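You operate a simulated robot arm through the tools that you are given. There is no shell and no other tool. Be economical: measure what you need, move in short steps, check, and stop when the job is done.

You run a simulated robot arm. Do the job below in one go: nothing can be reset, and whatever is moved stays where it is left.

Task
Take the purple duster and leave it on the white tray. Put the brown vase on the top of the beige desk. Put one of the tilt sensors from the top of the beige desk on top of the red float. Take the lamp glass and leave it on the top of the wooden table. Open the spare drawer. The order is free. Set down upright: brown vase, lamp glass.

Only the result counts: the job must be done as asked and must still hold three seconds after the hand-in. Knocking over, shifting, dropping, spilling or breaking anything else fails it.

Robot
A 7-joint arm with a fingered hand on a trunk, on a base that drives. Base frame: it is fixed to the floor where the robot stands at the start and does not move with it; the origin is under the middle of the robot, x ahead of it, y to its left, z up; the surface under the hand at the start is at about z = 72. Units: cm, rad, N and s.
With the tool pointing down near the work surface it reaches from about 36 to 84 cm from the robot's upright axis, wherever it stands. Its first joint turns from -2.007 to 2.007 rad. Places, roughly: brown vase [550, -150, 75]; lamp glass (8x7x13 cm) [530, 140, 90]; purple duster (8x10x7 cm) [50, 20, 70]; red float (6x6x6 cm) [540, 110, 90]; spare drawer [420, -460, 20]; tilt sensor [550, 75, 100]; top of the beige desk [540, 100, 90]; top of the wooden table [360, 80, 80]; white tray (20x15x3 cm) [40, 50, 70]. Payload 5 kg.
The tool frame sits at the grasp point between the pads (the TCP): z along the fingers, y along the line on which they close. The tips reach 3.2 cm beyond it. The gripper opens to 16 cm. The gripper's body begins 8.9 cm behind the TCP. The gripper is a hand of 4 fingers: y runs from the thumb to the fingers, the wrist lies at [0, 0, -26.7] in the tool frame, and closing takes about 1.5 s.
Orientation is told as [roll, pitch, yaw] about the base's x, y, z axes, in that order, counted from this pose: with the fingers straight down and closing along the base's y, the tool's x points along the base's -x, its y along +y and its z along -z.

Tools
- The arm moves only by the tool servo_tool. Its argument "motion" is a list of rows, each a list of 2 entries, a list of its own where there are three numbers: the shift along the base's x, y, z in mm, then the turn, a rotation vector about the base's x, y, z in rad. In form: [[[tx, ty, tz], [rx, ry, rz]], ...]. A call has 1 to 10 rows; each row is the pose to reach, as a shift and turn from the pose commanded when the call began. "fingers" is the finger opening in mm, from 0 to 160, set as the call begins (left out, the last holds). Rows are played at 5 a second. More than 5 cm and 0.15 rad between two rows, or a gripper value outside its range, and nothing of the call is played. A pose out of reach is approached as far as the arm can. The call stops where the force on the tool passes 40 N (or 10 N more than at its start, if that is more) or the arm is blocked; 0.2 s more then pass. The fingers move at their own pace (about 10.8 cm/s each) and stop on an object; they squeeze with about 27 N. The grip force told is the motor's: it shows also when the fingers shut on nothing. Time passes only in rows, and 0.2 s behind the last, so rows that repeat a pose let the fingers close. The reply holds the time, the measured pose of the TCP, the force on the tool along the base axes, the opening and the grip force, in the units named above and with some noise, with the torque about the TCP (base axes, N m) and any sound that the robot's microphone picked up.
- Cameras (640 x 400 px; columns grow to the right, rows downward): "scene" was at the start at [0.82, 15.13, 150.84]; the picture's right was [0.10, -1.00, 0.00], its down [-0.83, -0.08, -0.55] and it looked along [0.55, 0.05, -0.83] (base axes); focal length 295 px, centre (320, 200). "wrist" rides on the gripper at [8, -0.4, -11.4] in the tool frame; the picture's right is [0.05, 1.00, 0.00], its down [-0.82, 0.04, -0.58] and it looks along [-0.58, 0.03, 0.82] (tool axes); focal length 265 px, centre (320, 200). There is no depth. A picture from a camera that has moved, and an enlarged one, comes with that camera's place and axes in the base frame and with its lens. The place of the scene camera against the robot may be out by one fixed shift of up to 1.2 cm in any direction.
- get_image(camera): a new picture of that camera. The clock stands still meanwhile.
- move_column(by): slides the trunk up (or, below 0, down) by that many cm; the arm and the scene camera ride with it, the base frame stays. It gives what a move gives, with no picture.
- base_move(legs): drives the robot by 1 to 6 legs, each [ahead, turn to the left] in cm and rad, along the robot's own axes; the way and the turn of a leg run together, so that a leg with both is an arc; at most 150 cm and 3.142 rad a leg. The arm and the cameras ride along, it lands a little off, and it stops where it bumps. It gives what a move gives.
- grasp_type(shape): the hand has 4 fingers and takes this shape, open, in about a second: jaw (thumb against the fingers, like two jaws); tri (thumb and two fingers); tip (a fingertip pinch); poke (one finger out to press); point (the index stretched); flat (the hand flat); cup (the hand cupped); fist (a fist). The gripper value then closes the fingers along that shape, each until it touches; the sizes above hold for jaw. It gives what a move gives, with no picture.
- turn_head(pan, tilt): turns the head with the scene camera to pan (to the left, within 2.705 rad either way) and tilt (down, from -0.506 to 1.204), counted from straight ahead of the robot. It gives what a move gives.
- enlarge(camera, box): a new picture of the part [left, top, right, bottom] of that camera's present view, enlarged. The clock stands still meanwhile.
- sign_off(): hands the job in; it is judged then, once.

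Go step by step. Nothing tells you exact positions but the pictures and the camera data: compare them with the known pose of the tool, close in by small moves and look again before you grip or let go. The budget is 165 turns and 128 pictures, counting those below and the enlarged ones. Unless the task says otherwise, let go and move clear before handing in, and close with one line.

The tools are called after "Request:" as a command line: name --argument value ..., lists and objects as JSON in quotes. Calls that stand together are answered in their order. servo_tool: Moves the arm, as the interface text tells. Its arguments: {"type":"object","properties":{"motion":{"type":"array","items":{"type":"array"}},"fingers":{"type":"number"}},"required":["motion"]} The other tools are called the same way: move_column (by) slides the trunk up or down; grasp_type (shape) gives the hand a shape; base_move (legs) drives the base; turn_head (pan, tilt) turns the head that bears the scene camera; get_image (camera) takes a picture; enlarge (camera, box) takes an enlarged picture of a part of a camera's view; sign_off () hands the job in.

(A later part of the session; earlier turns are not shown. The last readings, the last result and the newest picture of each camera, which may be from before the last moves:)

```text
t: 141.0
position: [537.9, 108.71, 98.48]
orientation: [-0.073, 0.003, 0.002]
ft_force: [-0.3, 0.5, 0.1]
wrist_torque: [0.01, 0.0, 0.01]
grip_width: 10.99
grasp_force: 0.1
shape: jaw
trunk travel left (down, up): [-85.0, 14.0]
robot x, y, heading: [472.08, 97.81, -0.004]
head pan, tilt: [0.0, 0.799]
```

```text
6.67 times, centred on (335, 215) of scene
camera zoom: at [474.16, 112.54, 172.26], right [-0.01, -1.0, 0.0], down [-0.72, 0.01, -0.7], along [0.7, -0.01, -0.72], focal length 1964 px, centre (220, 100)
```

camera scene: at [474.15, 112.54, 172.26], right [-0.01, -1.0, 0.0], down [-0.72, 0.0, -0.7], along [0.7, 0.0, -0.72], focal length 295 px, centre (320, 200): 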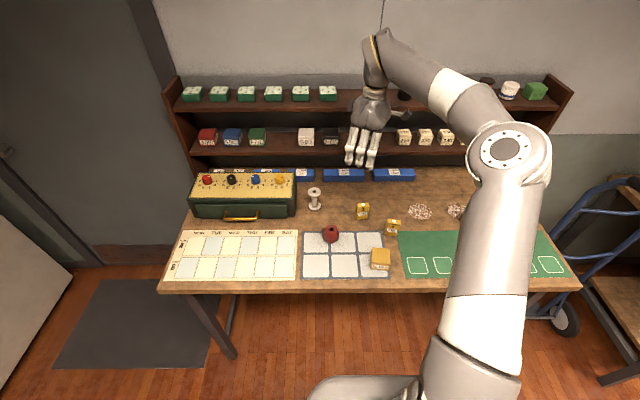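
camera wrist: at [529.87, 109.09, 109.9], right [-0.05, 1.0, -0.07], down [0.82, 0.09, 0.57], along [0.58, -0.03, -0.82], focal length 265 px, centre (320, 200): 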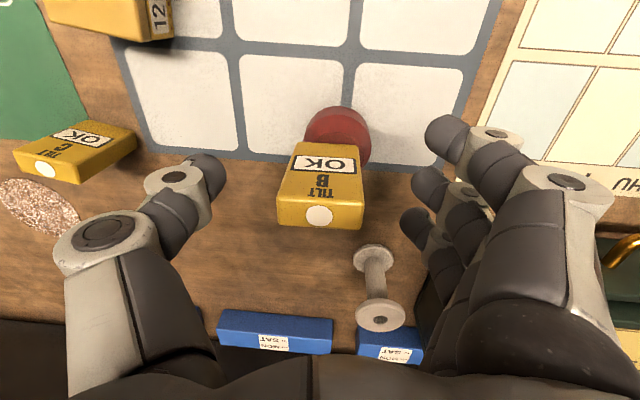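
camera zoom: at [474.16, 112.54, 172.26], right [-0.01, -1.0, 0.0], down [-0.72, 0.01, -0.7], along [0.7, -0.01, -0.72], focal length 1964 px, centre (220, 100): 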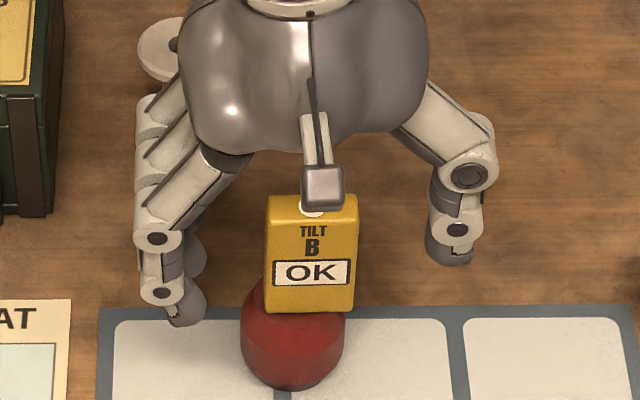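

Sensor B stands stably on the float and still shows OK. I'll lift straight up and retract.

Request:
servo_tool --motion '[[[0, 0, 20], [0, 0, 0]], [[0, 0, 60], [0, 0, 0]], [[0, 0, 105], [0, 0, 0]], [[0, 0, 150], [0, 0, 0]], [[0, 0, 195], [0.03, 0, 0]], [[-40, 0, 215], [0.072, 0, 0]], [[-85, 0, 215], [0.072, 0, 0]], [[-130, 0, 215], [0.072, 0, 0]], [[-175, 0, 215], [0.072, 0, 0]]]'

Request:
turn_head --pan -1.2 --tilt 0.5

Request:
get_image --camera "scene"

Request:
enlarge --camera "wrist" --box '[220, 100, 420, 260]'

```text
t: 143.0
position: [520.19, 108.75, 120.16]
orientation: [-0.001, -0.001, 0.004]
ft_force: [0.5, 0.1, -0.9]
wrist_torque: [0.01, -0.06, -0.02]
grip_width: 10.95
grasp_force: 0.0
shape: jaw
trunk travel left (down, up): [-85.0, 14.0]
robot x, y, heading: [472.09, 98.53, -0.005]
head pan, tilt: [0.0, 0.799]
```

```text
t: 144.4
position: [520.34, 108.64, 119.96]
orientation: [0.0, 0.002, 0.002]
ft_force: [0.3, 0.3, -0.1]
wrist_torque: [0.03, 0.02, -0.02]
grip_width: 10.96
grasp_force: 0.0
shape: jaw
trunk travel left (down, up): [-85.0, 14.0]
robot x, y, heading: [472.42, 97.9, -0.009]
head pan, tilt: [-1.201, 0.499]
```

```text
56 pictures are left
camera scene: at [469.33, 104.09, 174.86], right [-0.93, -0.36, 0.0], down [-0.17, 0.45, -0.88], along [0.31, -0.82, -0.48], focal length 295 px, centre (320, 200)
```

scene: 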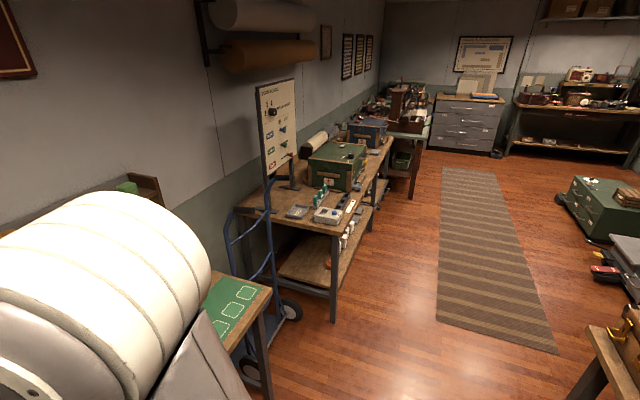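

```text
2.50 times, centred on (320, 180) of wrist
camera zoom: at [512.44, 108.31, 131.4], right [-0.05, 1.0, 0.0], down [0.82, 0.04, 0.58], along [0.58, 0.03, -0.82], focal length 664 px, centre (320, 250)
```

zoom: 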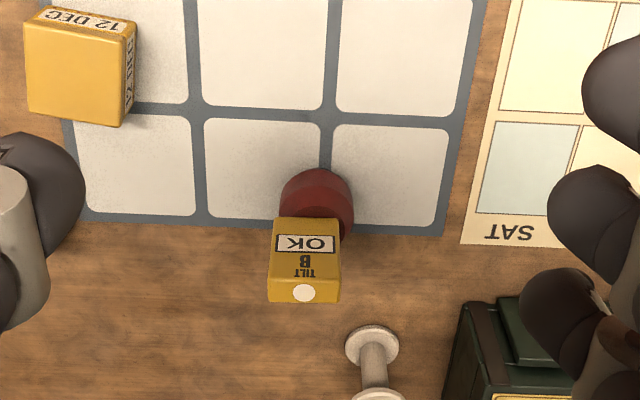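

The sensor is still in place. Next I'll look for the brown vase on the right-hand table.

Request:
enlarge --camera "scene" --box '[220, 70, 520, 260]'

```text
2.11 times, centred on (370, 165) of scene
camera zoom: at [469.33, 104.09, 174.86], right [-0.93, -0.36, 0.0], down [-0.17, 0.45, -0.88], along [0.31, -0.82, -0.48], focal length 620 px, centre (215, 274)
```

zoom: 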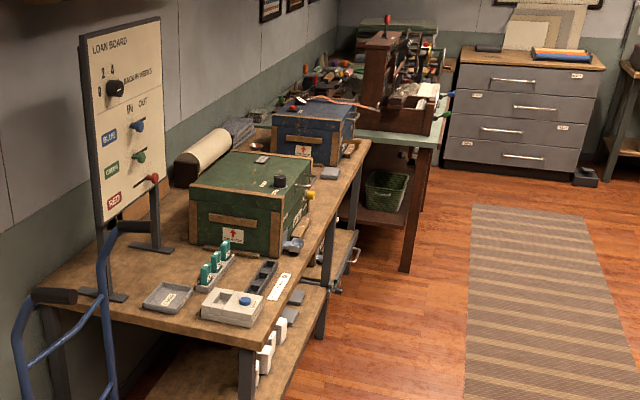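

The vase isn't visible yet; it may be behind the boxes. I'll drive down the aisle to that table.

Request:
base_move --legs '[[-12, 0], [0, -1.563], [120, 0]]'

Request:
turn_head --pan 0.7 --tilt 0.6

Request:
get_image --camera "scene"

```text
t: 155.2
position: [471.81, -70.17, 119.89]
orientation: [-0.001, 0.002, -1.553]
ft_force: [-0.3, 0.9, 0.3]
wrist_torque: [0.02, 0.01, -0.01]
grip_width: 10.98
grasp_force: 0.1
shape: jaw
trunk travel left (down, up): [-85.0, 14.0]
robot x, y, heading: [460.66, -21.85, -1.558]
head pan, tilt: [-1.201, 0.499]
```

```text
t: 157.1
position: [471.97, -70.13, 120.0]
orientation: [0.0, 0.001, -1.552]
ft_force: [-0.2, 0.1, 0.0]
wrist_torque: [0.02, 0.02, 0.04]
grip_width: 10.96
grasp_force: 0.0
shape: jaw
trunk travel left (down, up): [-85.0, 14.0]
robot x, y, heading: [460.78, -22.44, -1.564]
head pan, tilt: [0.7, 0.6]
```

```text
53 pictures are left
camera scene: at [481.66, -23.88, 173.95], right [-0.76, -0.65, 0.0], down [-0.37, 0.43, -0.83], along [0.54, -0.63, -0.56], focal length 295 px, centre (320, 200)
```

scene: 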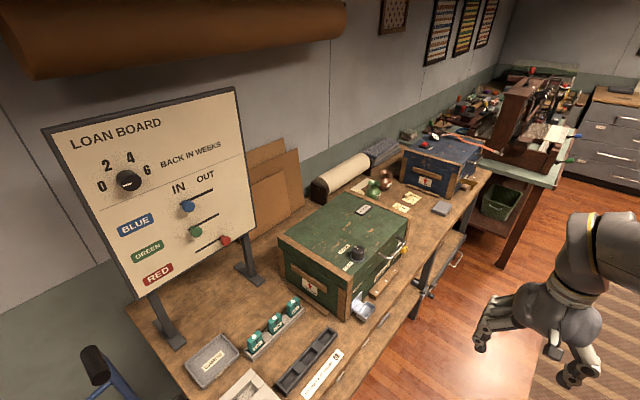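

Request:
enlarge --camera "scene" --box '[300, 110, 500, 330]'

```text
1.82 times, centred on (400, 220) of scene
camera zoom: at [481.66, -23.88, 173.95], right [-0.76, -0.65, 0.0], down [-0.37, 0.43, -0.83], along [0.54, -0.63, -0.56], focal length 536 px, centre (174, 164)
```

zoom: 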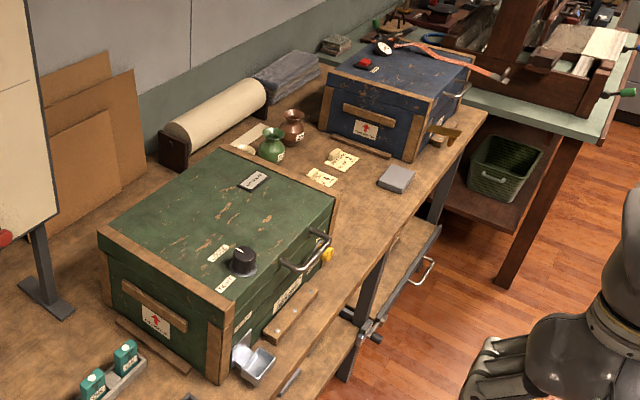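

The brown vase is at about (552, −169), next to a green one. I'll drive on and face the table there.

Request:
base_move --legs '[[144, 0], [0, 1.564]]'

Request:
turn_head --pan 0 --tilt 0.8

Request:
get_image --camera "scene"

Request:
get_image --camera "wrist"

```text
t: 168.0
position: [509.84, -154.75, 119.89]
orientation: [0.0, 0.003, 0.017]
ft_force: [1.1, -0.8, -0.6]
wrist_torque: [-0.01, 0.02, -0.01]
grip_width: 10.96
grasp_force: 0.1
shape: jaw
trunk travel left (down, up): [-85.0, 14.0]
robot x, y, heading: [461.69, -166.0, 0.009]
head pan, tilt: [0.7, 0.6]
```

```text
t: 169.1
position: [509.82, -154.84, 119.98]
orientation: [0.0, 0.002, 0.019]
ft_force: [0.1, -0.3, -0.1]
wrist_torque: [0.01, -0.02, -0.02]
grip_width: 10.97
grasp_force: 0.1
shape: jaw
trunk travel left (down, up): [-85.0, 14.0]
robot x, y, heading: [461.25, -166.04, 0.011]
head pan, tilt: [0.0, 0.799]
```

```text
51 pictures are left
camera scene: at [463.54, -151.63, 172.26], right [0.01, -1.0, 0.0], down [-0.72, -0.01, -0.7], along [0.7, 0.01, -0.72], focal length 295 px, centre (320, 200)
```

scene: 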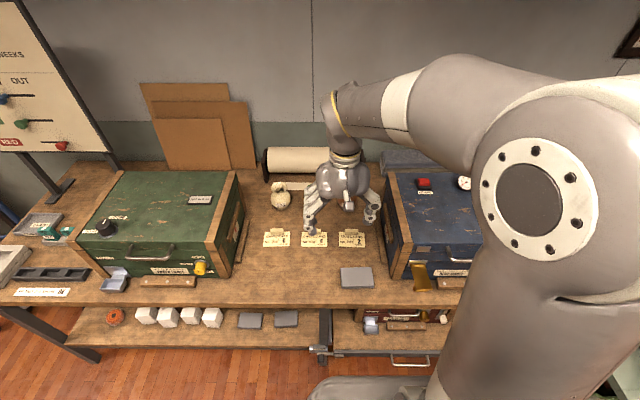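

```text
50 pictures are left
camera wrist: at [501.86, -155.3, 131.4], right [-0.07, 1.0, 0.0], down [0.82, 0.06, 0.58], along [0.57, 0.04, -0.82], focal length 265 px, centre (320, 200)
```

wrist: 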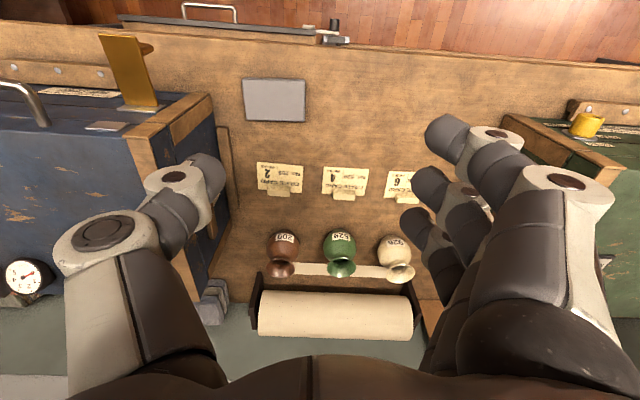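

Three small vases are here, and brown is the leftmost at about (553, −161.5). Something protrudes under the table front, so I'll check the clearance by looking down.

Request:
turn_head --pan 0.5 --tilt 1.2

Request:
get_image --camera "scene"

```text
t: 170.0
position: [509.88, -154.83, 119.96]
orientation: [0.001, 0.002, 0.017]
ft_force: [0.0, -0.2, -0.1]
wrist_torque: [-0.01, 0.0, -0.01]
grip_width: 10.96
grasp_force: 0.1
shape: jaw
trunk travel left (down, up): [-85.0, 14.0]
robot x, y, heading: [461.8, -165.78, 0.007]
head pan, tilt: [0.499, 1.201]
```

```text
49 pictures are left
camera scene: at [460.37, -148.98, 169.49], right [0.48, -0.87, 0.0], down [-0.82, -0.45, -0.36], along [0.32, 0.18, -0.93], focal length 295 px, centre (320, 200)
```

scene: 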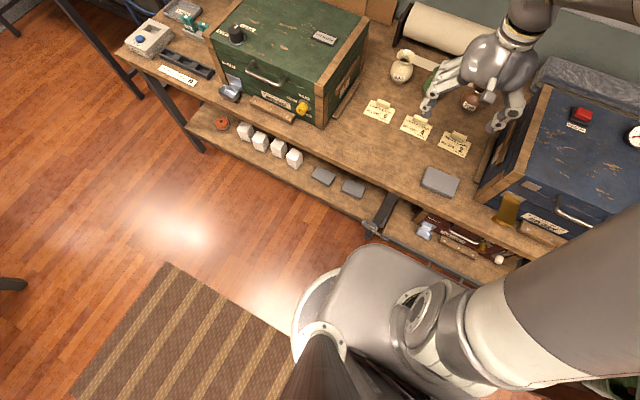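

Request:
enlarge --camera "wrist" --box '[220, 150, 420, 310]'

Request:
enlarge --camera "scene" --box '[380, 20, 560, 180]'

```text
2.50 times, centred on (320, 230) of wrist
camera zoom: at [501.86, -155.3, 131.4], right [-0.07, 1.0, 0.0], down [0.82, 0.06, 0.58], along [0.57, 0.04, -0.82], focal length 664 px, centre (320, 125)
```

zoom: 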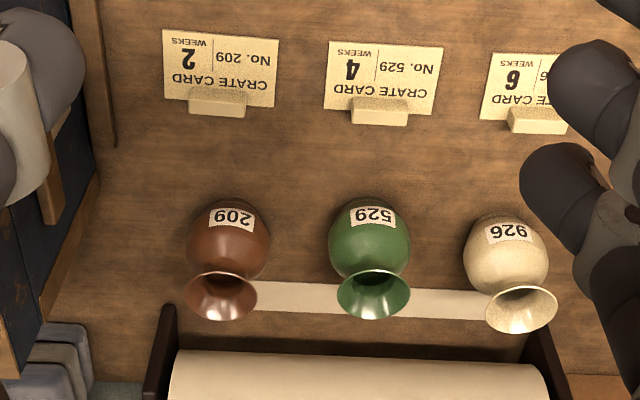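

```text
2.50 times, centred on (470, 100) of scene
camera zoom: at [460.37, -148.98, 169.49], right [0.48, -0.87, 0.0], down [-0.82, -0.45, -0.36], along [0.32, 0.18, -0.93], focal length 737 px, centre (-55, 450)
```

zoom: 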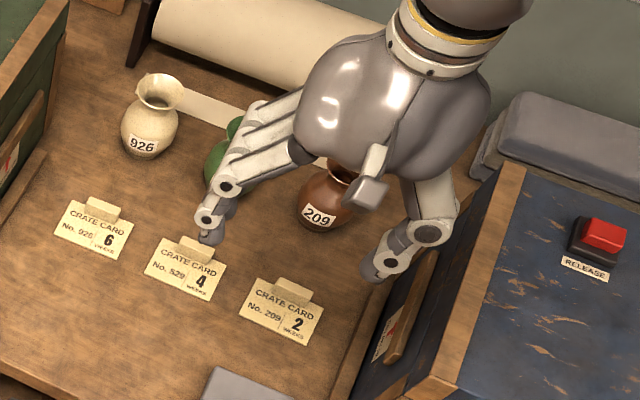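

I'll creep forward 3.5 cm and extend the hand toward the vase, staying high, to triangulate.

Request:
base_move --legs '[[3.5, 0]]'

Request:
servo_tool --motion '[[[45, -10, 0], [0, 0, 0]], [[90, -20, 0], [0, 0, 0]], [[135, -30, 0], [0, 0, 0]], [[180, -40, -20], [0, 0, 0]], [[215, -60, -40], [0, 0, 0]]]' --fingers 125

Request:
get_image --camera "wrist"

```text
t: 170.9
position: [513.57, -154.73, 119.89]
orientation: [0.001, 0.003, 0.017]
ft_force: [0.3, 0.0, 0.7]
wrist_torque: [0.02, 0.07, -0.01]
grip_width: 10.96
grasp_force: 0.0
shape: jaw
trunk travel left (down, up): [-85.0, 14.0]
robot x, y, heading: [465.72, -166.01, 0.003]
head pan, tilt: [0.499, 1.201]
```

```text
refused: row 4 steps farther than a row can; nothing moved
```

```text
46 pictures are left
camera wrist: at [505.62, -155.25, 131.31], right [-0.07, 1.0, 0.0], down [0.82, 0.06, 0.57], along [0.57, 0.04, -0.82], focal length 265 px, centre (320, 200)
```

wrist: 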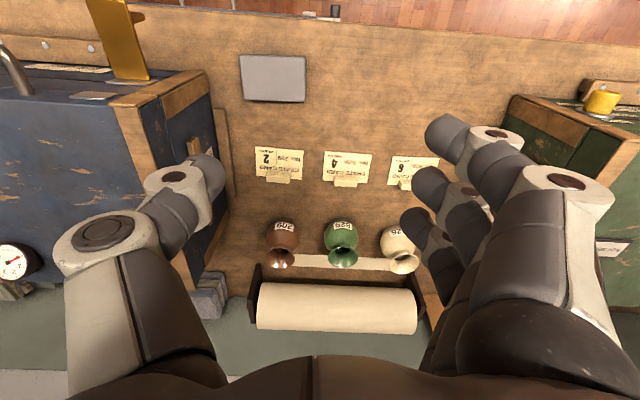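

Request:
servo_tool --motion '[[[45, -10, 0], [0, 0, 0]], [[90, -20, 0], [0, 0, 0]], [[135, -30, 0], [0, 0, 0]], [[175, -45, -10], [0, 0, 0]], [[215, -60, -25], [0, 0, 0]]]' --fingers 125

Request:
get_image --camera "wrist"

```text
t: 172.1
position: [535.06, -160.8, 117.34]
orientation: [0.001, 0.004, 0.018]
ft_force: [0.5, -0.2, -0.2]
wrist_torque: [-0.03, 0.05, 0.05]
grip_width: 12.48
grasp_force: 0.1
shape: jaw
trunk travel left (down, up): [-85.0, 14.0]
robot x, y, heading: [465.6, -166.16, 0.01]
head pan, tilt: [0.499, 1.201]
```

```text
45 pictures are left
camera wrist: at [527.04, -161.19, 128.82], right [-0.07, 1.0, 0.0], down [0.82, 0.06, 0.57], along [0.57, 0.04, -0.82], focal length 265 px, centre (320, 200)
```

wrist: 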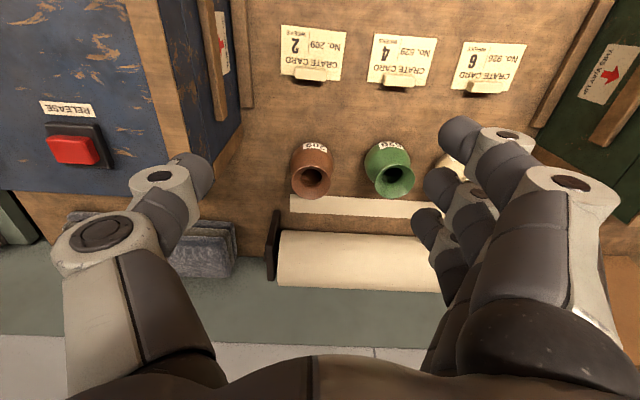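

Triangulated: the table top is at z≈80, the vase at (549.4, −161) with its mouth at z≈91. That's near the reach limit, so I'll lower the trunk 15 cm and tilt the hand forward 0.2 rad.

Request:
move_column --by -15

Request:
servo_tool --motion '[[[20, 0, 10], [0, -0.1, 0]], [[60, 0, 10], [0, -0.2, 0]], [[100, 0, 10], [0, -0.2, -0.01]]]' --fingers 115

Request:
get_image --camera "wrist"

```text
t: 173.8
position: [534.77, -160.43, 102.57]
orientation: [-0.003, 0.001, 0.019]
ft_force: [0.1, -0.4, -0.3]
wrist_torque: [0.01, 0.04, 0.04]
grip_width: 12.48
grasp_force: 0.0
shape: jaw
trunk travel left (down, up): [-70.0, 29.0]
robot x, y, heading: [465.22, -165.8, 0.009]
head pan, tilt: [0.499, 1.201]
```

```text
t: 174.7
position: [544.69, -160.59, 103.33]
orientation: [-0.002, -0.198, 0.01]
ft_force: [0.4, -0.3, -0.9]
wrist_torque: [-0.01, 0.02, 0.01]
grip_width: 11.52
grasp_force: 0.0
shape: jaw
trunk travel left (down, up): [-70.0, 29.0]
robot x, y, heading: [465.43, -165.97, 0.007]
head pan, tilt: [0.499, 1.201]
```

```text
44 pictures are left
camera wrist: at [534.67, -161.09, 113.01], right [-0.06, 1.0, -0.01], down [0.69, 0.05, 0.73], along [0.72, 0.03, -0.69], focal length 265 px, centre (320, 200)
```

wrist: 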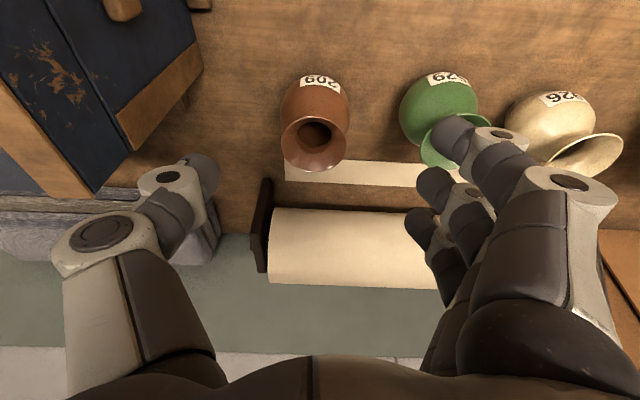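

The vase reading is consistent at (549.6, −161.2). I'll descend around it.

Request:
servo_tool --motion '[[[25, -4, 0], [0, 0, 0]], [[47, -6, 0], [0, 0, 0]], [[47, -6, -40], [0, 0, 0]], [[47, -6, -80], [0, 0, 0]], [[47, -6, -110], [0, 0, 0]]]' --fingers 108

Request:
get_image --camera "wrist"

```text
t: 175.8
position: [549.55, -161.33, 92.6]
orientation: [-0.003, -0.199, 0.01]
ft_force: [-0.4, -0.4, 0.1]
wrist_torque: [0.01, 0.03, 0.02]
grip_width: 10.83
grasp_force: 0.0
shape: jaw
trunk travel left (down, up): [-70.0, 29.0]
robot x, y, heading: [465.4, -166.06, 0.008]
head pan, tilt: [0.499, 1.201]
```

```text
43 pictures are left
camera wrist: at [539.52, -161.72, 102.2], right [-0.06, 1.0, -0.01], down [0.69, 0.05, 0.73], along [0.73, 0.03, -0.69], focal length 265 px, centre (320, 200)
```

wrist: 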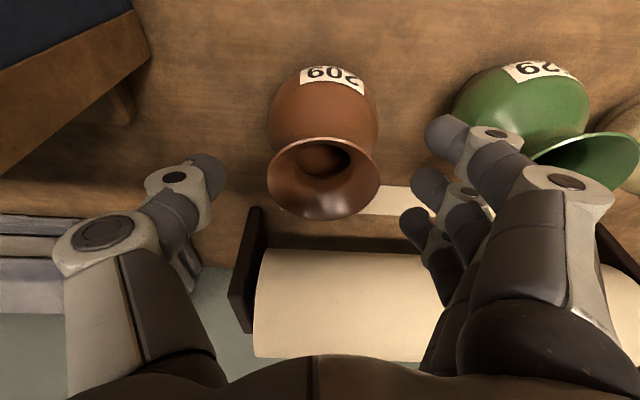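

Aligned with clearance to the green vase. I'll lower and close.

Request:
servo_tool --motion '[[[0, 1, -40], [0, 0, 0]], [[0, 1, -68], [0, 0, 0]]]'

Request:
servo_tool --motion '[[[0, 0, 0], [0, 0, 0]], [[0, 0, 0], [0, 0, 0]], [[0, 0, 0], [0, 0, 0]], [[0, 0, 0], [0, 0, 0]], [[0, 0, 0], [0, 0, 0]], [[0, 0, 0], [0, 0, 0]], [[0, 0, 0], [0, 0, 0]]]' --fingers 0

Request:
get_image --camera "wrist"

```text
t: 176.4
position: [549.6, -161.06, 85.55]
orientation: [-0.002, -0.199, 0.008]
ft_force: [0.9, 0.2, -1.2]
wrist_torque: [0.01, -0.01, -0.03]
grip_width: 10.84
grasp_force: 0.1
shape: jaw
trunk travel left (down, up): [-70.0, 29.0]
robot x, y, heading: [465.41, -166.36, 0.007]
head pan, tilt: [0.499, 1.201]
```

```text
t: 178.1
position: [549.47, -161.1, 85.55]
orientation: [-0.002, -0.198, 0.011]
ft_force: [-0.7, 0.5, 0.0]
wrist_torque: [-0.01, -0.02, -0.03]
grip_width: 6.64
grasp_force: 27.1
shape: jaw
trunk travel left (down, up): [-70.0, 29.0]
robot x, y, heading: [465.23, -165.89, 0.006]
head pan, tilt: [0.499, 1.201]
```

```text
42 pictures are left
camera wrist: at [539.48, -161.51, 95.22], right [-0.06, 1.0, -0.01], down [0.69, 0.05, 0.73], along [0.73, 0.03, -0.69], focal length 265 px, centre (320, 200)
```

wrist: 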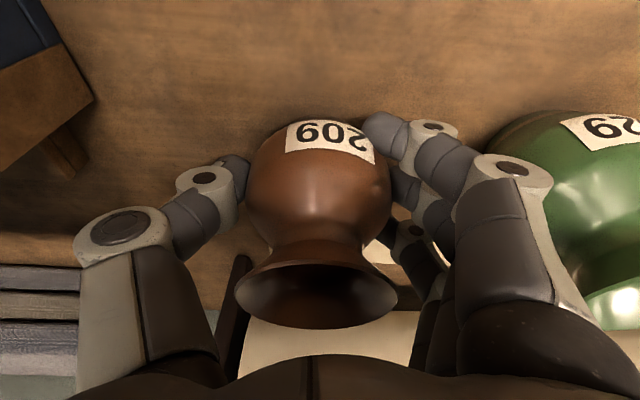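

Firm grip with all fingers. I'll lift straight up and check.

Request:
servo_tool --motion '[[[0, 0, 15], [0, 0, 0]], [[0, 0, 50], [0, 0, 0]], [[0, 0, 90], [0, 0, 0]], [[0, 0, 130], [0, 0, 0]], [[-5, 0, 170], [0, 0, 0]], [[-35, 0, 200], [0, 0, 0]], [[-80, 2, 210], [0, 0, 0]], [[-125, 4, 210], [0, 0, 0]], [[-170, 6, 210], [0, 0, 0]], [[-215, 8, 210], [0, 0, 0]]]'

Request:
get_image --camera "wrist"

```text
t: 180.2
position: [527.63, -160.18, 106.72]
orientation: [-0.003, -0.199, 0.008]
ft_force: [-0.1, 0.3, -2.9]
wrist_torque: [0.02, 0.02, 0.02]
grip_width: 6.6
grasp_force: 26.9
shape: jaw
trunk travel left (down, up): [-70.0, 29.0]
robot x, y, heading: [465.64, -165.96, 0.008]
head pan, tilt: [0.499, 1.201]
```

```text
41 pictures are left
camera wrist: at [517.63, -160.61, 116.3], right [-0.06, 1.0, -0.01], down [0.68, 0.05, 0.73], along [0.73, 0.03, -0.69], focal length 265 px, centre (320, 200)
```

wrist: 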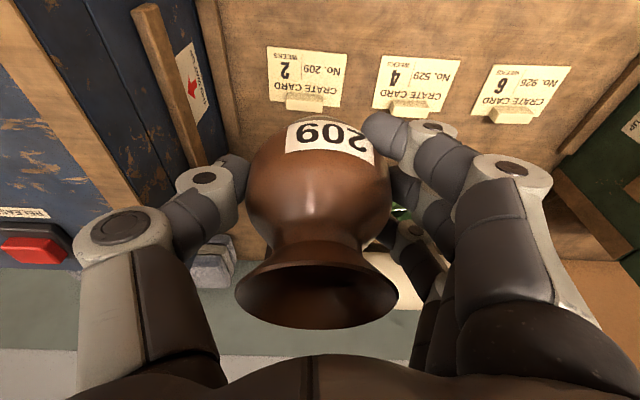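

The vase is secure. I'll tuck it in, raise the trunk, back off and drive to the beige desk.

Request:
servo_tool --motion '[[[-45, 0, 20], [0, 0, 0]], [[-90, 0, 40], [0, 0, 0]], [[-130, 0, 40], [0, 0, 0]]]'

Request:
move_column --by 12

Request:
base_move --legs '[[-6, 0], [0, 1.563], [133, 0], [133, 0], [0, -1.571]]'

Request:
turn_head --pan 0 --tilt 0.8

Request:
get_image --camera "scene"

```text
t: 181.1
position: [514.87, -160.29, 110.7]
orientation: [-0.002, -0.2, 0.006]
ft_force: [0.7, 0.4, -2.6]
wrist_torque: [-0.02, 0.01, -0.02]
grip_width: 6.58
grasp_force: 26.5
shape: jaw
trunk travel left (down, up): [-70.0, 29.0]
robot x, y, heading: [465.31, -166.06, 0.013]
head pan, tilt: [0.499, 1.201]
```

```text
t: 182.6
position: [515.0, -160.28, 122.57]
orientation: [-0.001, -0.197, 0.009]
ft_force: [0.2, -0.5, -3.4]
wrist_torque: [0.0, 0.03, 0.01]
grip_width: 6.6
grasp_force: 27.3
shape: jaw
trunk travel left (down, up): [-82.0, 17.0]
robot x, y, heading: [465.7, -165.95, 0.01]
head pan, tilt: [0.499, 1.201]
```

```text
t: 203.5
position: [515.08, 99.0, 122.58]
orientation: [-0.001, -0.198, -0.049]
ft_force: [0.6, 0.0, -1.8]
wrist_torque: [0.03, 0.02, -0.04]
grip_width: 6.55
grasp_force: 26.6
shape: jaw
trunk travel left (down, up): [-82.0, 17.0]
robot x, y, heading: [465.21, 96.16, -0.05]
head pan, tilt: [0.499, 1.201]
```

```text
t: 204.4
position: [514.86, 98.97, 122.61]
orientation: [-0.002, -0.199, -0.048]
ft_force: [1.2, -0.1, -2.6]
wrist_torque: [0.01, 0.04, -0.04]
grip_width: 6.58
grasp_force: 27.0
shape: jaw
trunk travel left (down, up): [-82.0, 17.0]
robot x, y, heading: [464.95, 96.1, -0.049]
head pan, tilt: [0.0, 0.799]
```

```text
40 pictures are left
camera scene: at [467.66, 110.35, 169.25], right [-0.05, -1.0, 0.0], down [-0.72, 0.03, -0.7], along [0.7, -0.03, -0.72], focal length 295 px, centre (320, 200)
```

scene: 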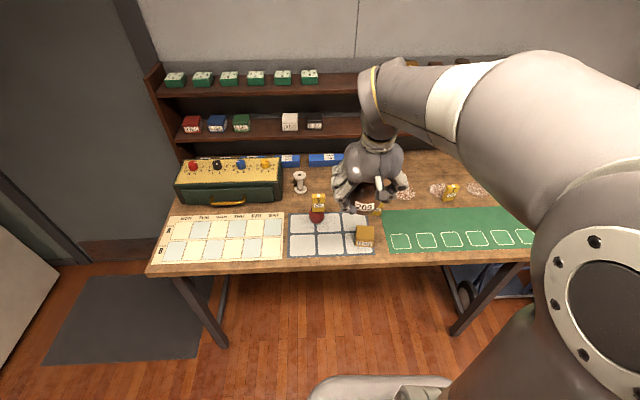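

The sensor is still standing on the float. I'll move up to the desk and carry the vase over the bare spot at (551, 101.5).

Request:
base_move --legs '[[0, 0.049], [6.5, 0]]'

Request:
get_image --camera "wrist"

```text
t: 205.8
position: [521.29, 101.53, 122.51]
orientation: [-0.002, -0.197, 0.0]
ft_force: [0.7, -0.2, -2.2]
wrist_torque: [-0.01, 0.07, 0.02]
grip_width: 6.54
grasp_force: 26.6
shape: jaw
trunk travel left (down, up): [-82.0, 17.0]
robot x, y, heading: [471.62, 95.77, -0.001]
head pan, tilt: [0.0, 0.799]
```

```text
39 pictures are left
camera wrist: at [511.35, 101.1, 132.16], right [-0.05, 1.0, -0.01], down [0.69, 0.04, 0.73], along [0.72, 0.03, -0.69], focal length 265 px, centre (320, 200)
```

wrist: 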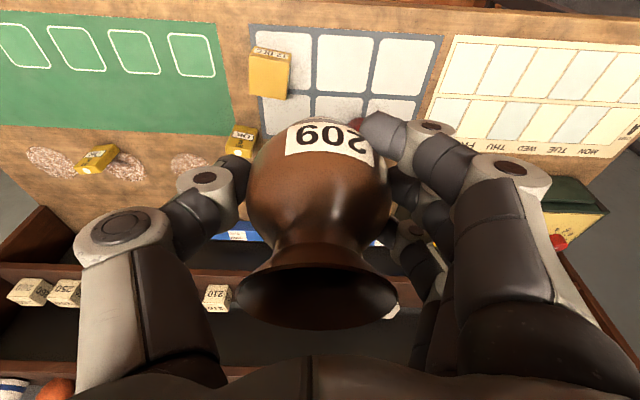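

Request:
servo_tool --motion '[[[45, 0, 0], [0, 0, 0]], [[90, 0, 0], [0, 0, 0]], [[135, 0, 0], [0, 0, 0]], [[180, 0, 0], [0, 0, 0]], [[225, 0, 0], [0, 0, 0]], [[265, 0, -5], [0, 0, 0]], [[297, 0, -30], [0, 0, 0]], [[297, 0, -75], [0, 0, 0]], [[297, 0, -115], [0, 0, 0]]]'

Request:
get_image --camera "wrist"

Request:
enlarge --camera "scene" --box '[260, 120, 440, 260]'

```text
t: 207.8
position: [551.06, 101.58, 110.87]
orientation: [-0.003, -0.2, -0.001]
ft_force: [0.7, -0.4, -2.5]
wrist_torque: [0.02, 0.01, -0.01]
grip_width: 6.57
grasp_force: 27.0
shape: jaw
trunk travel left (down, up): [-82.0, 17.0]
robot x, y, heading: [471.66, 96.3, 0.001]
head pan, tilt: [0.0, 0.799]
```

```text
38 pictures are left
camera wrist: at [540.98, 101.24, 120.44], right [-0.05, 1.0, -0.01], down [0.69, 0.04, 0.73], along [0.72, 0.03, -0.69], focal length 265 px, centre (320, 200)
```

wrist: 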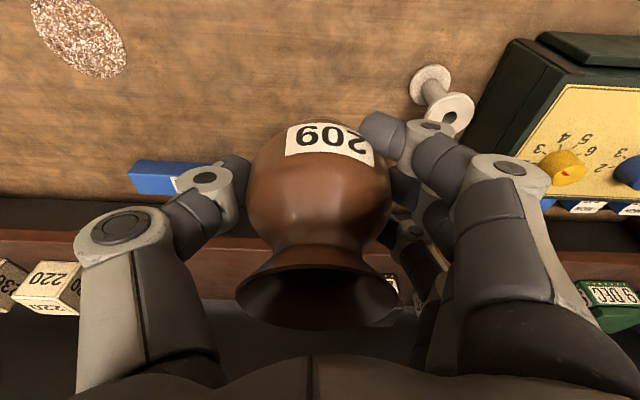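

```text
2.86 times, centred on (350, 190) of scene
camera zoom: at [473.62, 110.48, 169.26], right [0.0, -1.0, 0.0], down [-0.72, 0.0, -0.7], along [0.7, 0.0, -0.72], focal length 842 px, centre (234, 229)
```

zoom: 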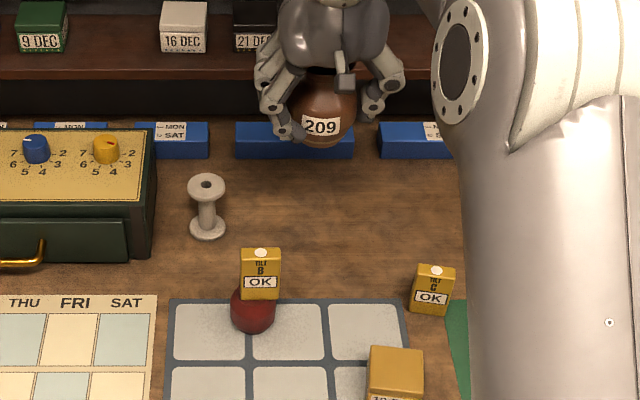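

Everything around is clear. I'll lower toward the desk.

Request:
servo_tool --motion '[[[0, 0, -45], [0, 0, 0]], [[0, 0, -90], [0, 0, 0]], [[0, 0, -130], [0, 0, 0]], [[0, 0, -150], [0, 0, 0]], [[0, 0, -156], [0, 0, 0]]]'

Request:
get_image --camera "wrist"

Request:
enlarge --camera "scene" --box '[280, 140, 420, 250]'

```text
t: 209.0
position: [550.96, 101.6, 95.59]
orientation: [-0.002, -0.196, -0.001]
ft_force: [-1.1, 0.3, -2.0]
wrist_torque: [0.0, 0.0, -0.01]
grip_width: 6.57
grasp_force: 26.5
shape: jaw
trunk travel left (down, up): [-82.0, 17.0]
robot x, y, heading: [471.53, 96.2, -0.001]
head pan, tilt: [0.0, 0.799]
```

```text
36 pictures are left
camera wrist: at [540.83, 101.3, 105.11], right [-0.05, 1.0, -0.01], down [0.69, 0.04, 0.73], along [0.73, 0.03, -0.69], focal length 265 px, centre (320, 200)
```

wrist: 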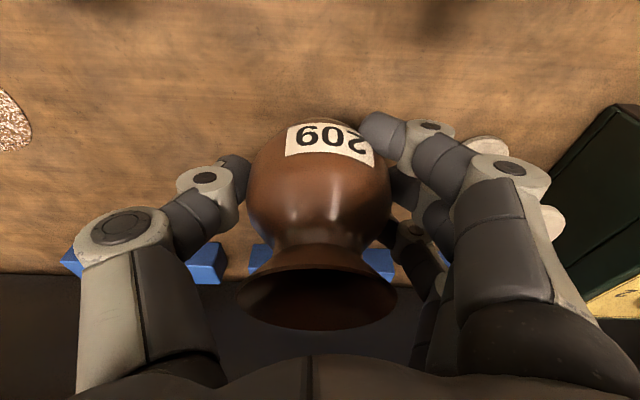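

```text
3.64 times, centred on (350, 195) of scene
camera zoom: at [473.48, 110.45, 169.26], right [0.0, -1.0, 0.0], down [-0.72, 0.0, -0.7], along [0.7, 0.0, -0.72], focal length 1071 px, centre (211, 218)
```

zoom: 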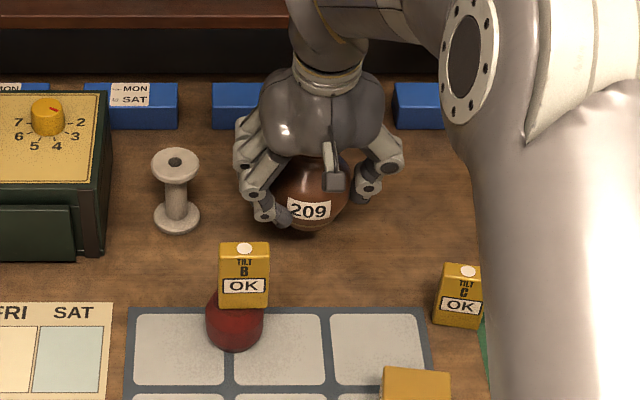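

I'll shift 12 mm away from the spool and lower in small steps to contact.

Request:
servo_tool --motion '[[[0, -12, 0], [0, 0, 0]], [[0, -12, -6], [0, 0, 0]], [[0, -12, -12], [0, 0, 0]], [[0, -12, -16], [0, 0, 0]], [[0, -12, -19], [0, 0, 0]]]'

```text
t: 210.2
position: [550.92, 100.35, 93.63]
orientation: [-0.001, -0.196, 0.0]
ft_force: [-1.3, 0.6, -2.6]
wrist_torque: [0.0, 0.04, -0.01]
grip_width: 6.54
grasp_force: 26.5
shape: jaw
trunk travel left (down, up): [-82.0, 17.0]
robot x, y, heading: [471.34, 95.46, -0.006]
head pan, tilt: [0.0, 0.799]
```

Request:
servo_tool --motion '[[[0, 0, -3], [0, 0, 0]], [[0, 0, -5], [0, 0, 0]], [[0, 0, -7], [0, 0, 0]], [[0, 0, -9], [0, 0, 0]]]'

```text
t: 211.2
position: [550.93, 100.19, 92.7]
orientation: [-0.001, -0.196, -0.001]
ft_force: [-0.4, 0.5, -2.2]
wrist_torque: [0.0, 0.0, -0.01]
grip_width: 6.54
grasp_force: 27.0
shape: jaw
trunk travel left (down, up): [-82.0, 17.0]
robot x, y, heading: [471.79, 95.85, -0.001]
head pan, tilt: [0.0, 0.799]
```

Request:
servo_tool --motion '[[[0, 0, -3], [0, 0, 0]], [[0, 0, -5], [0, 0, 0]], [[0, 0, -7], [0, 0, 0]], [[0, 0, -9], [0, 0, 0]]]'

```text
t: 212.2
position: [550.98, 100.18, 91.72]
orientation: [-0.002, -0.199, 0.001]
ft_force: [0.8, -0.2, -2.9]
wrist_torque: [-0.02, 0.02, -0.01]
grip_width: 6.55
grasp_force: 26.7
shape: jaw
trunk travel left (down, up): [-82.0, 17.0]
robot x, y, heading: [471.51, 95.95, -0.002]
head pan, tilt: [0.0, 0.799]
```

Request:
servo_tool --motion '[[[0, 0, -2], [0, 0, 0]], [[0, 0, -4], [0, 0, 0]], [[0, 0, -6], [0, 0, 0]], [[0, 0, -8], [0, 0, 0]]]'

Request:
enlarge --camera "scene" --box '[300, 160, 400, 240]'

```text
t: 213.2
position: [551.02, 100.09, 91.4]
orientation: [-0.001, -0.204, -0.002]
ft_force: [-3.5, 0.3, 21.9]
wrist_torque: [-0.12, -0.17, -0.02]
grip_width: 6.51
grasp_force: 27.1
shape: jaw
trunk travel left (down, up): [-82.0, 17.0]
robot x, y, heading: [471.55, 96.14, 0.0]
head pan, tilt: [0.0, 0.799]
```

```text
5.00 times, centred on (350, 200) of scene
camera zoom: at [473.14, 110.45, 169.3], right [0.0, -1.0, 0.0], down [-0.72, 0.0, -0.7], along [0.7, 0.0, -0.72], focal length 1473 px, centre (170, 200)
```

zoom: 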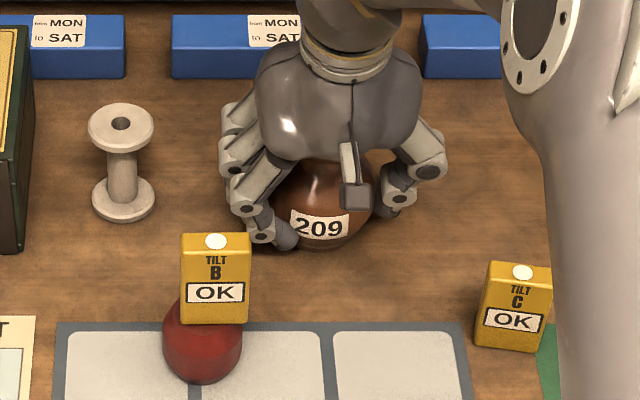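

The vase stands on the desk. I'll unload, open the hand and verify before lifting.

Request:
servo_tool --motion '[[[0, 0, 4], [0, 0, 0]], [[0, 0, 5], [0, 0, 0]]]'

Request:
servo_tool --motion '[[[0, 0, 0], [0, 0, 0]], [[0, 0, 0], [0, 0, 0]], [[0, 0, 0], [0, 0, 0]], [[0, 0, 0], [0, 0, 0]]]' --fingers 108

Request:
get_image --camera "wrist"

```text
t: 213.8
position: [551.03, 100.25, 91.59]
orientation: [-0.004, -0.198, -0.001]
ft_force: [2.5, -0.1, 9.2]
wrist_torque: [-0.07, -0.19, 0.04]
grip_width: 6.54
grasp_force: 26.8
shape: jaw
trunk travel left (down, up): [-82.0, 17.0]
robot x, y, heading: [471.64, 95.82, 0.0]
head pan, tilt: [0.0, 0.799]
```

```text
t: 214.8
position: [550.96, 100.32, 91.38]
orientation: [-0.002, -0.199, 0.001]
ft_force: [-0.2, 0.1, -0.4]
wrist_torque: [0.05, 0.01, 0.03]
grip_width: 10.75
grasp_force: 0.1
shape: jaw
trunk travel left (down, up): [-82.0, 17.0]
robot x, y, heading: [471.56, 96.2, 0.001]
head pan, tilt: [0.0, 0.799]
```

```text
33 pictures are left
camera wrist: at [540.88, 99.94, 101.11], right [-0.05, 1.0, -0.01], down [0.69, 0.04, 0.73], along [0.73, 0.03, -0.69], focal length 265 px, centre (320, 200)
```

wrist: 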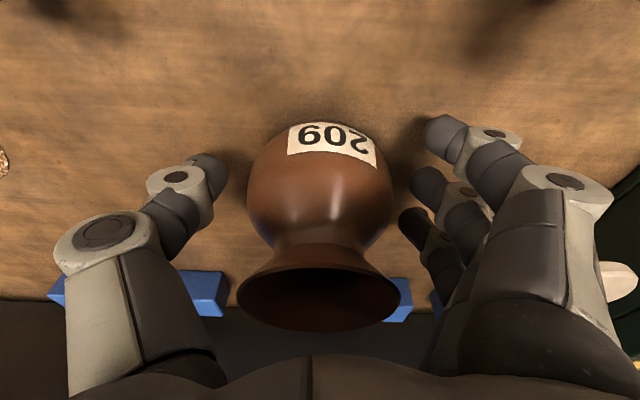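

The vase stands free. I'll lift straight up and clear.

Request:
servo_tool --motion '[[[0, 0, 20], [0, 0, 0]], [[0, 0, 60], [0, 0, 0]], [[0, 0, 105], [0, 0, 0]], [[0, 0, 150], [0, 0, 0]], [[0, 0, 195], [0, 0, 0]], [[-20, 0, 235], [0, 0.1, 0]], [[-65, 0, 245], [0, 0.2, 0]], [[-110, 0, 245], [0, 0.2, 0]], [[-155, 0, 245], [0, 0.2, 0]], [[-200, 0, 245], [0, 0.2, 0]]]'

Request:
get_image --camera "scene"

```text
t: 217.0
position: [530.75, 100.36, 115.89]
orientation: [-0.002, 0.001, 0.0]
ft_force: [-1.3, 0.7, 0.0]
wrist_torque: [0.0, 0.0, 0.03]
grip_width: 10.76
grasp_force: 0.1
shape: jaw
trunk travel left (down, up): [-82.0, 17.0]
robot x, y, heading: [471.54, 96.0, -0.0]
head pan, tilt: [0.0, 0.799]
```

```text
32 pictures are left
camera scene: at [473.24, 110.47, 169.26], right [0.0, -1.0, 0.0], down [-0.72, 0.0, -0.7], along [0.7, 0.0, -0.72], focal length 295 px, centre (320, 200)
```

scene: 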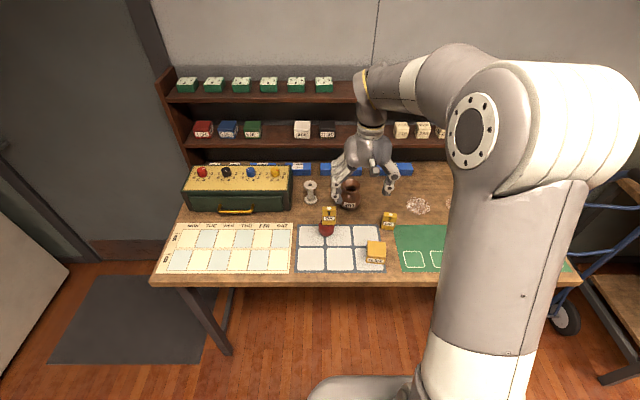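

The vase is placed. Now the drawer: tuck the hand in, back off and drive down the aisle.

Request:
servo_tool --motion '[[[-45, 0, 10], [0, 0, 0]], [[-90, 0, 20], [0, 0, 0]]]'

Request:
base_move --legs '[[-12, 0], [0, -1.571], [140, 0], [140, 0]]'

Request:
turn_head --pan 0 --tilt 0.55

Request:
get_image --camera "scene"

```text
t: 217.6
position: [521.69, 100.43, 118.08]
orientation: [-0.003, 0.002, 0.0]
ft_force: [-0.7, 0.6, 0.1]
wrist_torque: [0.0, -0.03, 0.0]
grip_width: 10.74
grasp_force: 0.1
shape: jaw
trunk travel left (down, up): [-82.0, 17.0]
robot x, y, heading: [471.39, 95.87, -0.001]
head pan, tilt: [0.0, 0.799]
```

```text
t: 235.9
position: [473.01, -234.26, 118.01]
orientation: [0.0, 0.002, -1.505]
ft_force: [0.1, -0.3, 0.0]
wrist_torque: [0.02, 0.0, 0.01]
grip_width: 10.76
grasp_force: 0.1
shape: jaw
trunk travel left (down, up): [-82.0, 17.0]
robot x, y, heading: [465.23, -184.32, -1.502]
head pan, tilt: [0.0, 0.799]
```

```text
t: 236.6
position: [473.0, -234.28, 118.05]
orientation: [-0.001, 0.001, -1.504]
ft_force: [0.0, 0.8, 0.7]
wrist_torque: [0.03, 0.03, -0.02]
grip_width: 10.73
grasp_force: 0.1
shape: jaw
trunk travel left (down, up): [-82.0, 17.0]
robot x, y, heading: [465.36, -184.32, -1.504]
head pan, tilt: [0.0, 0.55]
```

```text
31 pictures are left
camera scene: at [480.95, -187.54, 171.39], right [-1.0, -0.07, 0.0], down [-0.03, 0.52, -0.85], along [0.06, -0.85, -0.52], focal length 295 px, centre (320, 200)
```

scene: 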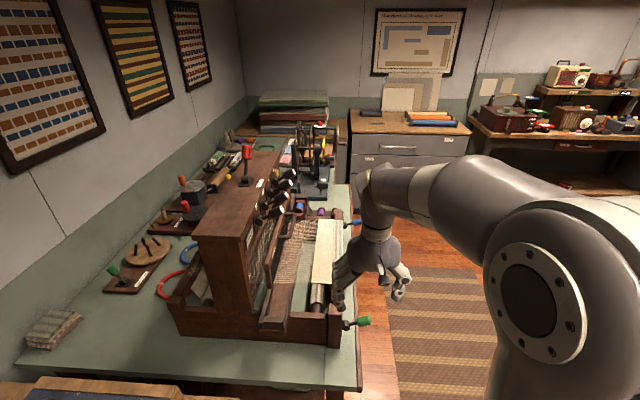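

The loom table's edge is at x≈477, so I must veer right. The drawer cabinet lies ahead, x≈363–470.

Request:
base_move --legs '[[0, -0.75], [52, 0], [0, 0.683], [70, 0]]'

Request:
turn_head --pan 0 --tilt 0.6

Request:
get_image --camera "scene"

```text
t: 246.9
position: [437.46, -345.31, 118.07]
orientation: [-0.001, 0.002, -1.566]
ft_force: [0.9, -0.7, 0.9]
wrist_torque: [0.0, -0.05, -0.03]
grip_width: 10.77
grasp_force: 0.1
shape: jaw
trunk travel left (down, up): [-82.0, 17.0]
robot x, y, heading: [433.01, -294.96, -1.572]
head pan, tilt: [0.0, 0.55]
```

```text
t: 247.6
position: [437.51, -345.36, 118.06]
orientation: [-0.002, 0.001, -1.567]
ft_force: [0.1, 0.1, -0.3]
wrist_torque: [0.03, -0.01, -0.04]
grip_width: 10.74
grasp_force: 0.1
shape: jaw
trunk travel left (down, up): [-82.0, 17.0]
robot x, y, heading: [433.17, -295.3, -1.565]
head pan, tilt: [0.0, 0.6]
```

```text
30 pictures are left
camera scene: at [448.37, -299.0, 170.95], right [-1.0, -0.01, 0.0], down [0.0, 0.56, -0.83], along [0.0, -0.83, -0.56], focal length 295 px, centre (320, 200)
```

scene: 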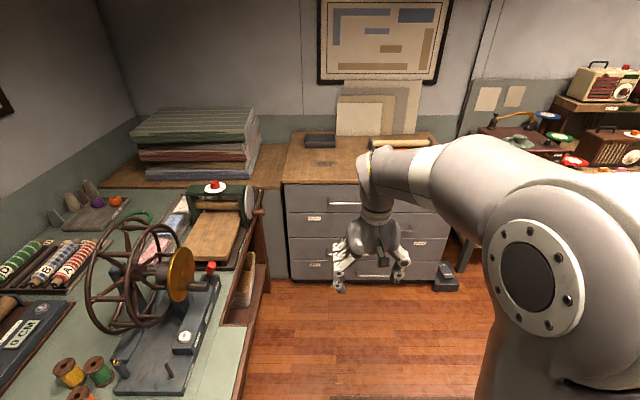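

Request:
enlarge --camera "scene" --box '[270, 130, 470, 300]'

```text
2.35 times, centred on (370, 215) of scene
camera zoom: at [448.37, -299.0, 170.95], right [-1.0, -0.01, 0.0], down [0.0, 0.56, -0.83], along [0.0, -0.83, -0.56], focal length 693 px, centre (202, 165)
```

zoom: 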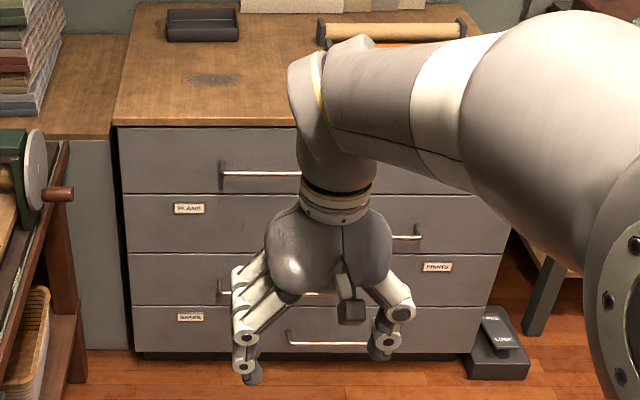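

Request:
enlarge --camera "scene" --box '[320, 250, 350, 275]'

Request:
enlarge --camera "scene" --box '[425, 250, 465, 295]'

Request:
enlarge --camera "scene" --box '[290, 205, 400, 290]'

```text
16.00 times, centred on (335, 262) of scene
camera zoom: at [448.37, -299.0, 170.95], right [-1.0, -0.01, 0.0], down [0.0, 0.56, -0.83], along [0.0, -0.83, -0.56], focal length 4714 px, centre (80, -800)
```

zoom: 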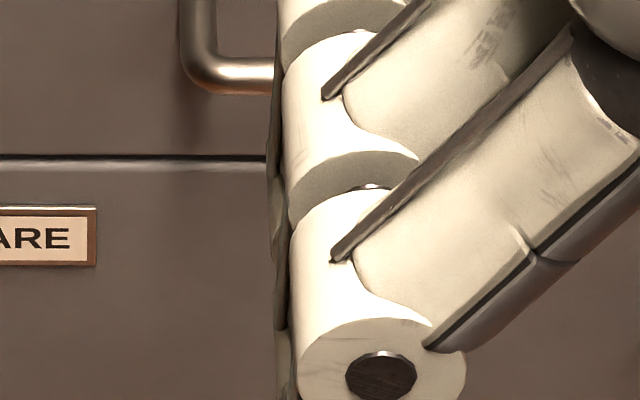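

```text
8.89 times, centred on (445, 272) of scene
camera zoom: at [448.37, -299.0, 170.95], right [-1.0, -0.01, 0.0], down [0.0, 0.56, -0.83], along [0.0, -0.83, -0.56], focal length 2619 px, centre (-791, -444)
```

zoom: 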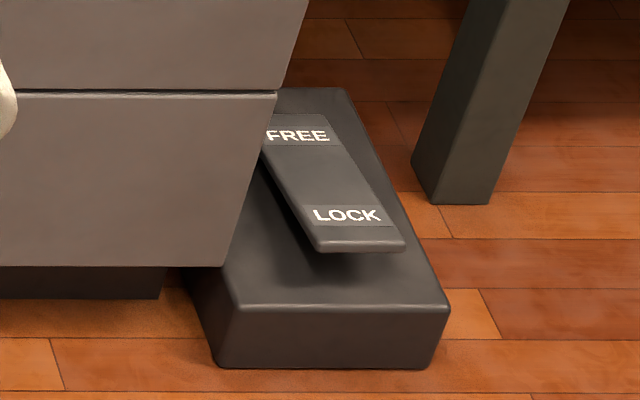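

```text
4.71 times, centred on (345, 248) of scene
camera zoom: at [448.37, -299.0, 170.95], right [-1.0, -0.01, 0.0], down [0.0, 0.56, -0.83], along [0.0, -0.83, -0.56], focal length 1387 px, centre (202, -24)
```

zoom: 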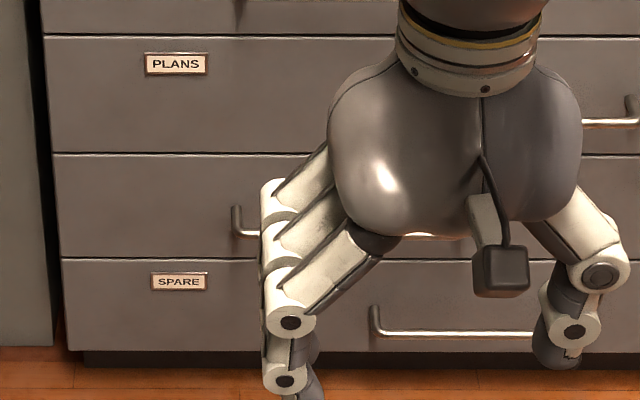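

SPARE is the bottom drawer; its handle bar is at about z≈13, y≈−438. I'll reposition so I approach at an angle (heading −1.1), which makes the needed hand roll reachable.

Request:
base_move --legs '[[0, -0.53], [92, 0], [0, 1.0]]'

Request:
turn_head --pan -0.35 --tilt 0.95

Request:
get_image --camera "scene"

```text
t: 256.4
position: [412.24, -416.98, 118.14]
orientation: [-0.001, 0.002, -1.115]
ft_force: [0.7, -0.2, 0.0]
wrist_torque: [-0.04, 0.02, 0.01]
grip_width: 10.76
grasp_force: 0.1
shape: jaw
trunk travel left (down, up): [-82.0, 17.0]
robot x, y, heading: [386.26, -373.75, -1.119]
head pan, tilt: [0.0, 0.6]
```

```text
t: 257.2
position: [412.13, -417.08, 118.07]
orientation: [-0.002, 0.001, -1.118]
ft_force: [-0.3, -0.3, 0.5]
wrist_torque: [0.02, -0.01, 0.04]
grip_width: 10.75
grasp_force: 0.0
shape: jaw
trunk travel left (down, up): [-82.0, 17.0]
robot x, y, heading: [386.17, -373.53, -1.114]
head pan, tilt: [-0.351, 0.949]
```

```text
25 pictures are left
camera scene: at [398.25, -370.01, 168.11], right [-0.99, -0.1, 0.0], down [-0.08, 0.81, -0.58], along [0.06, -0.58, -0.81], focal length 295 px, centre (320, 200)
```

scene: 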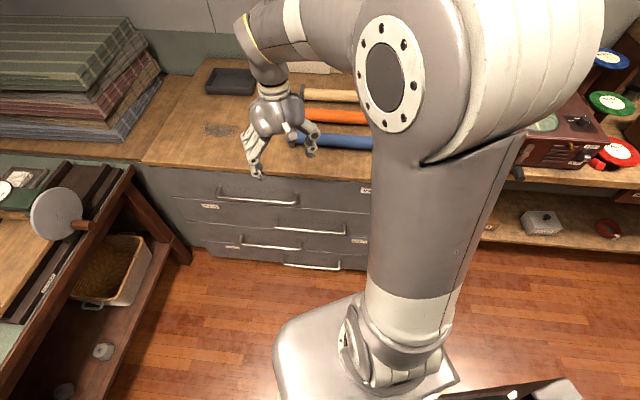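

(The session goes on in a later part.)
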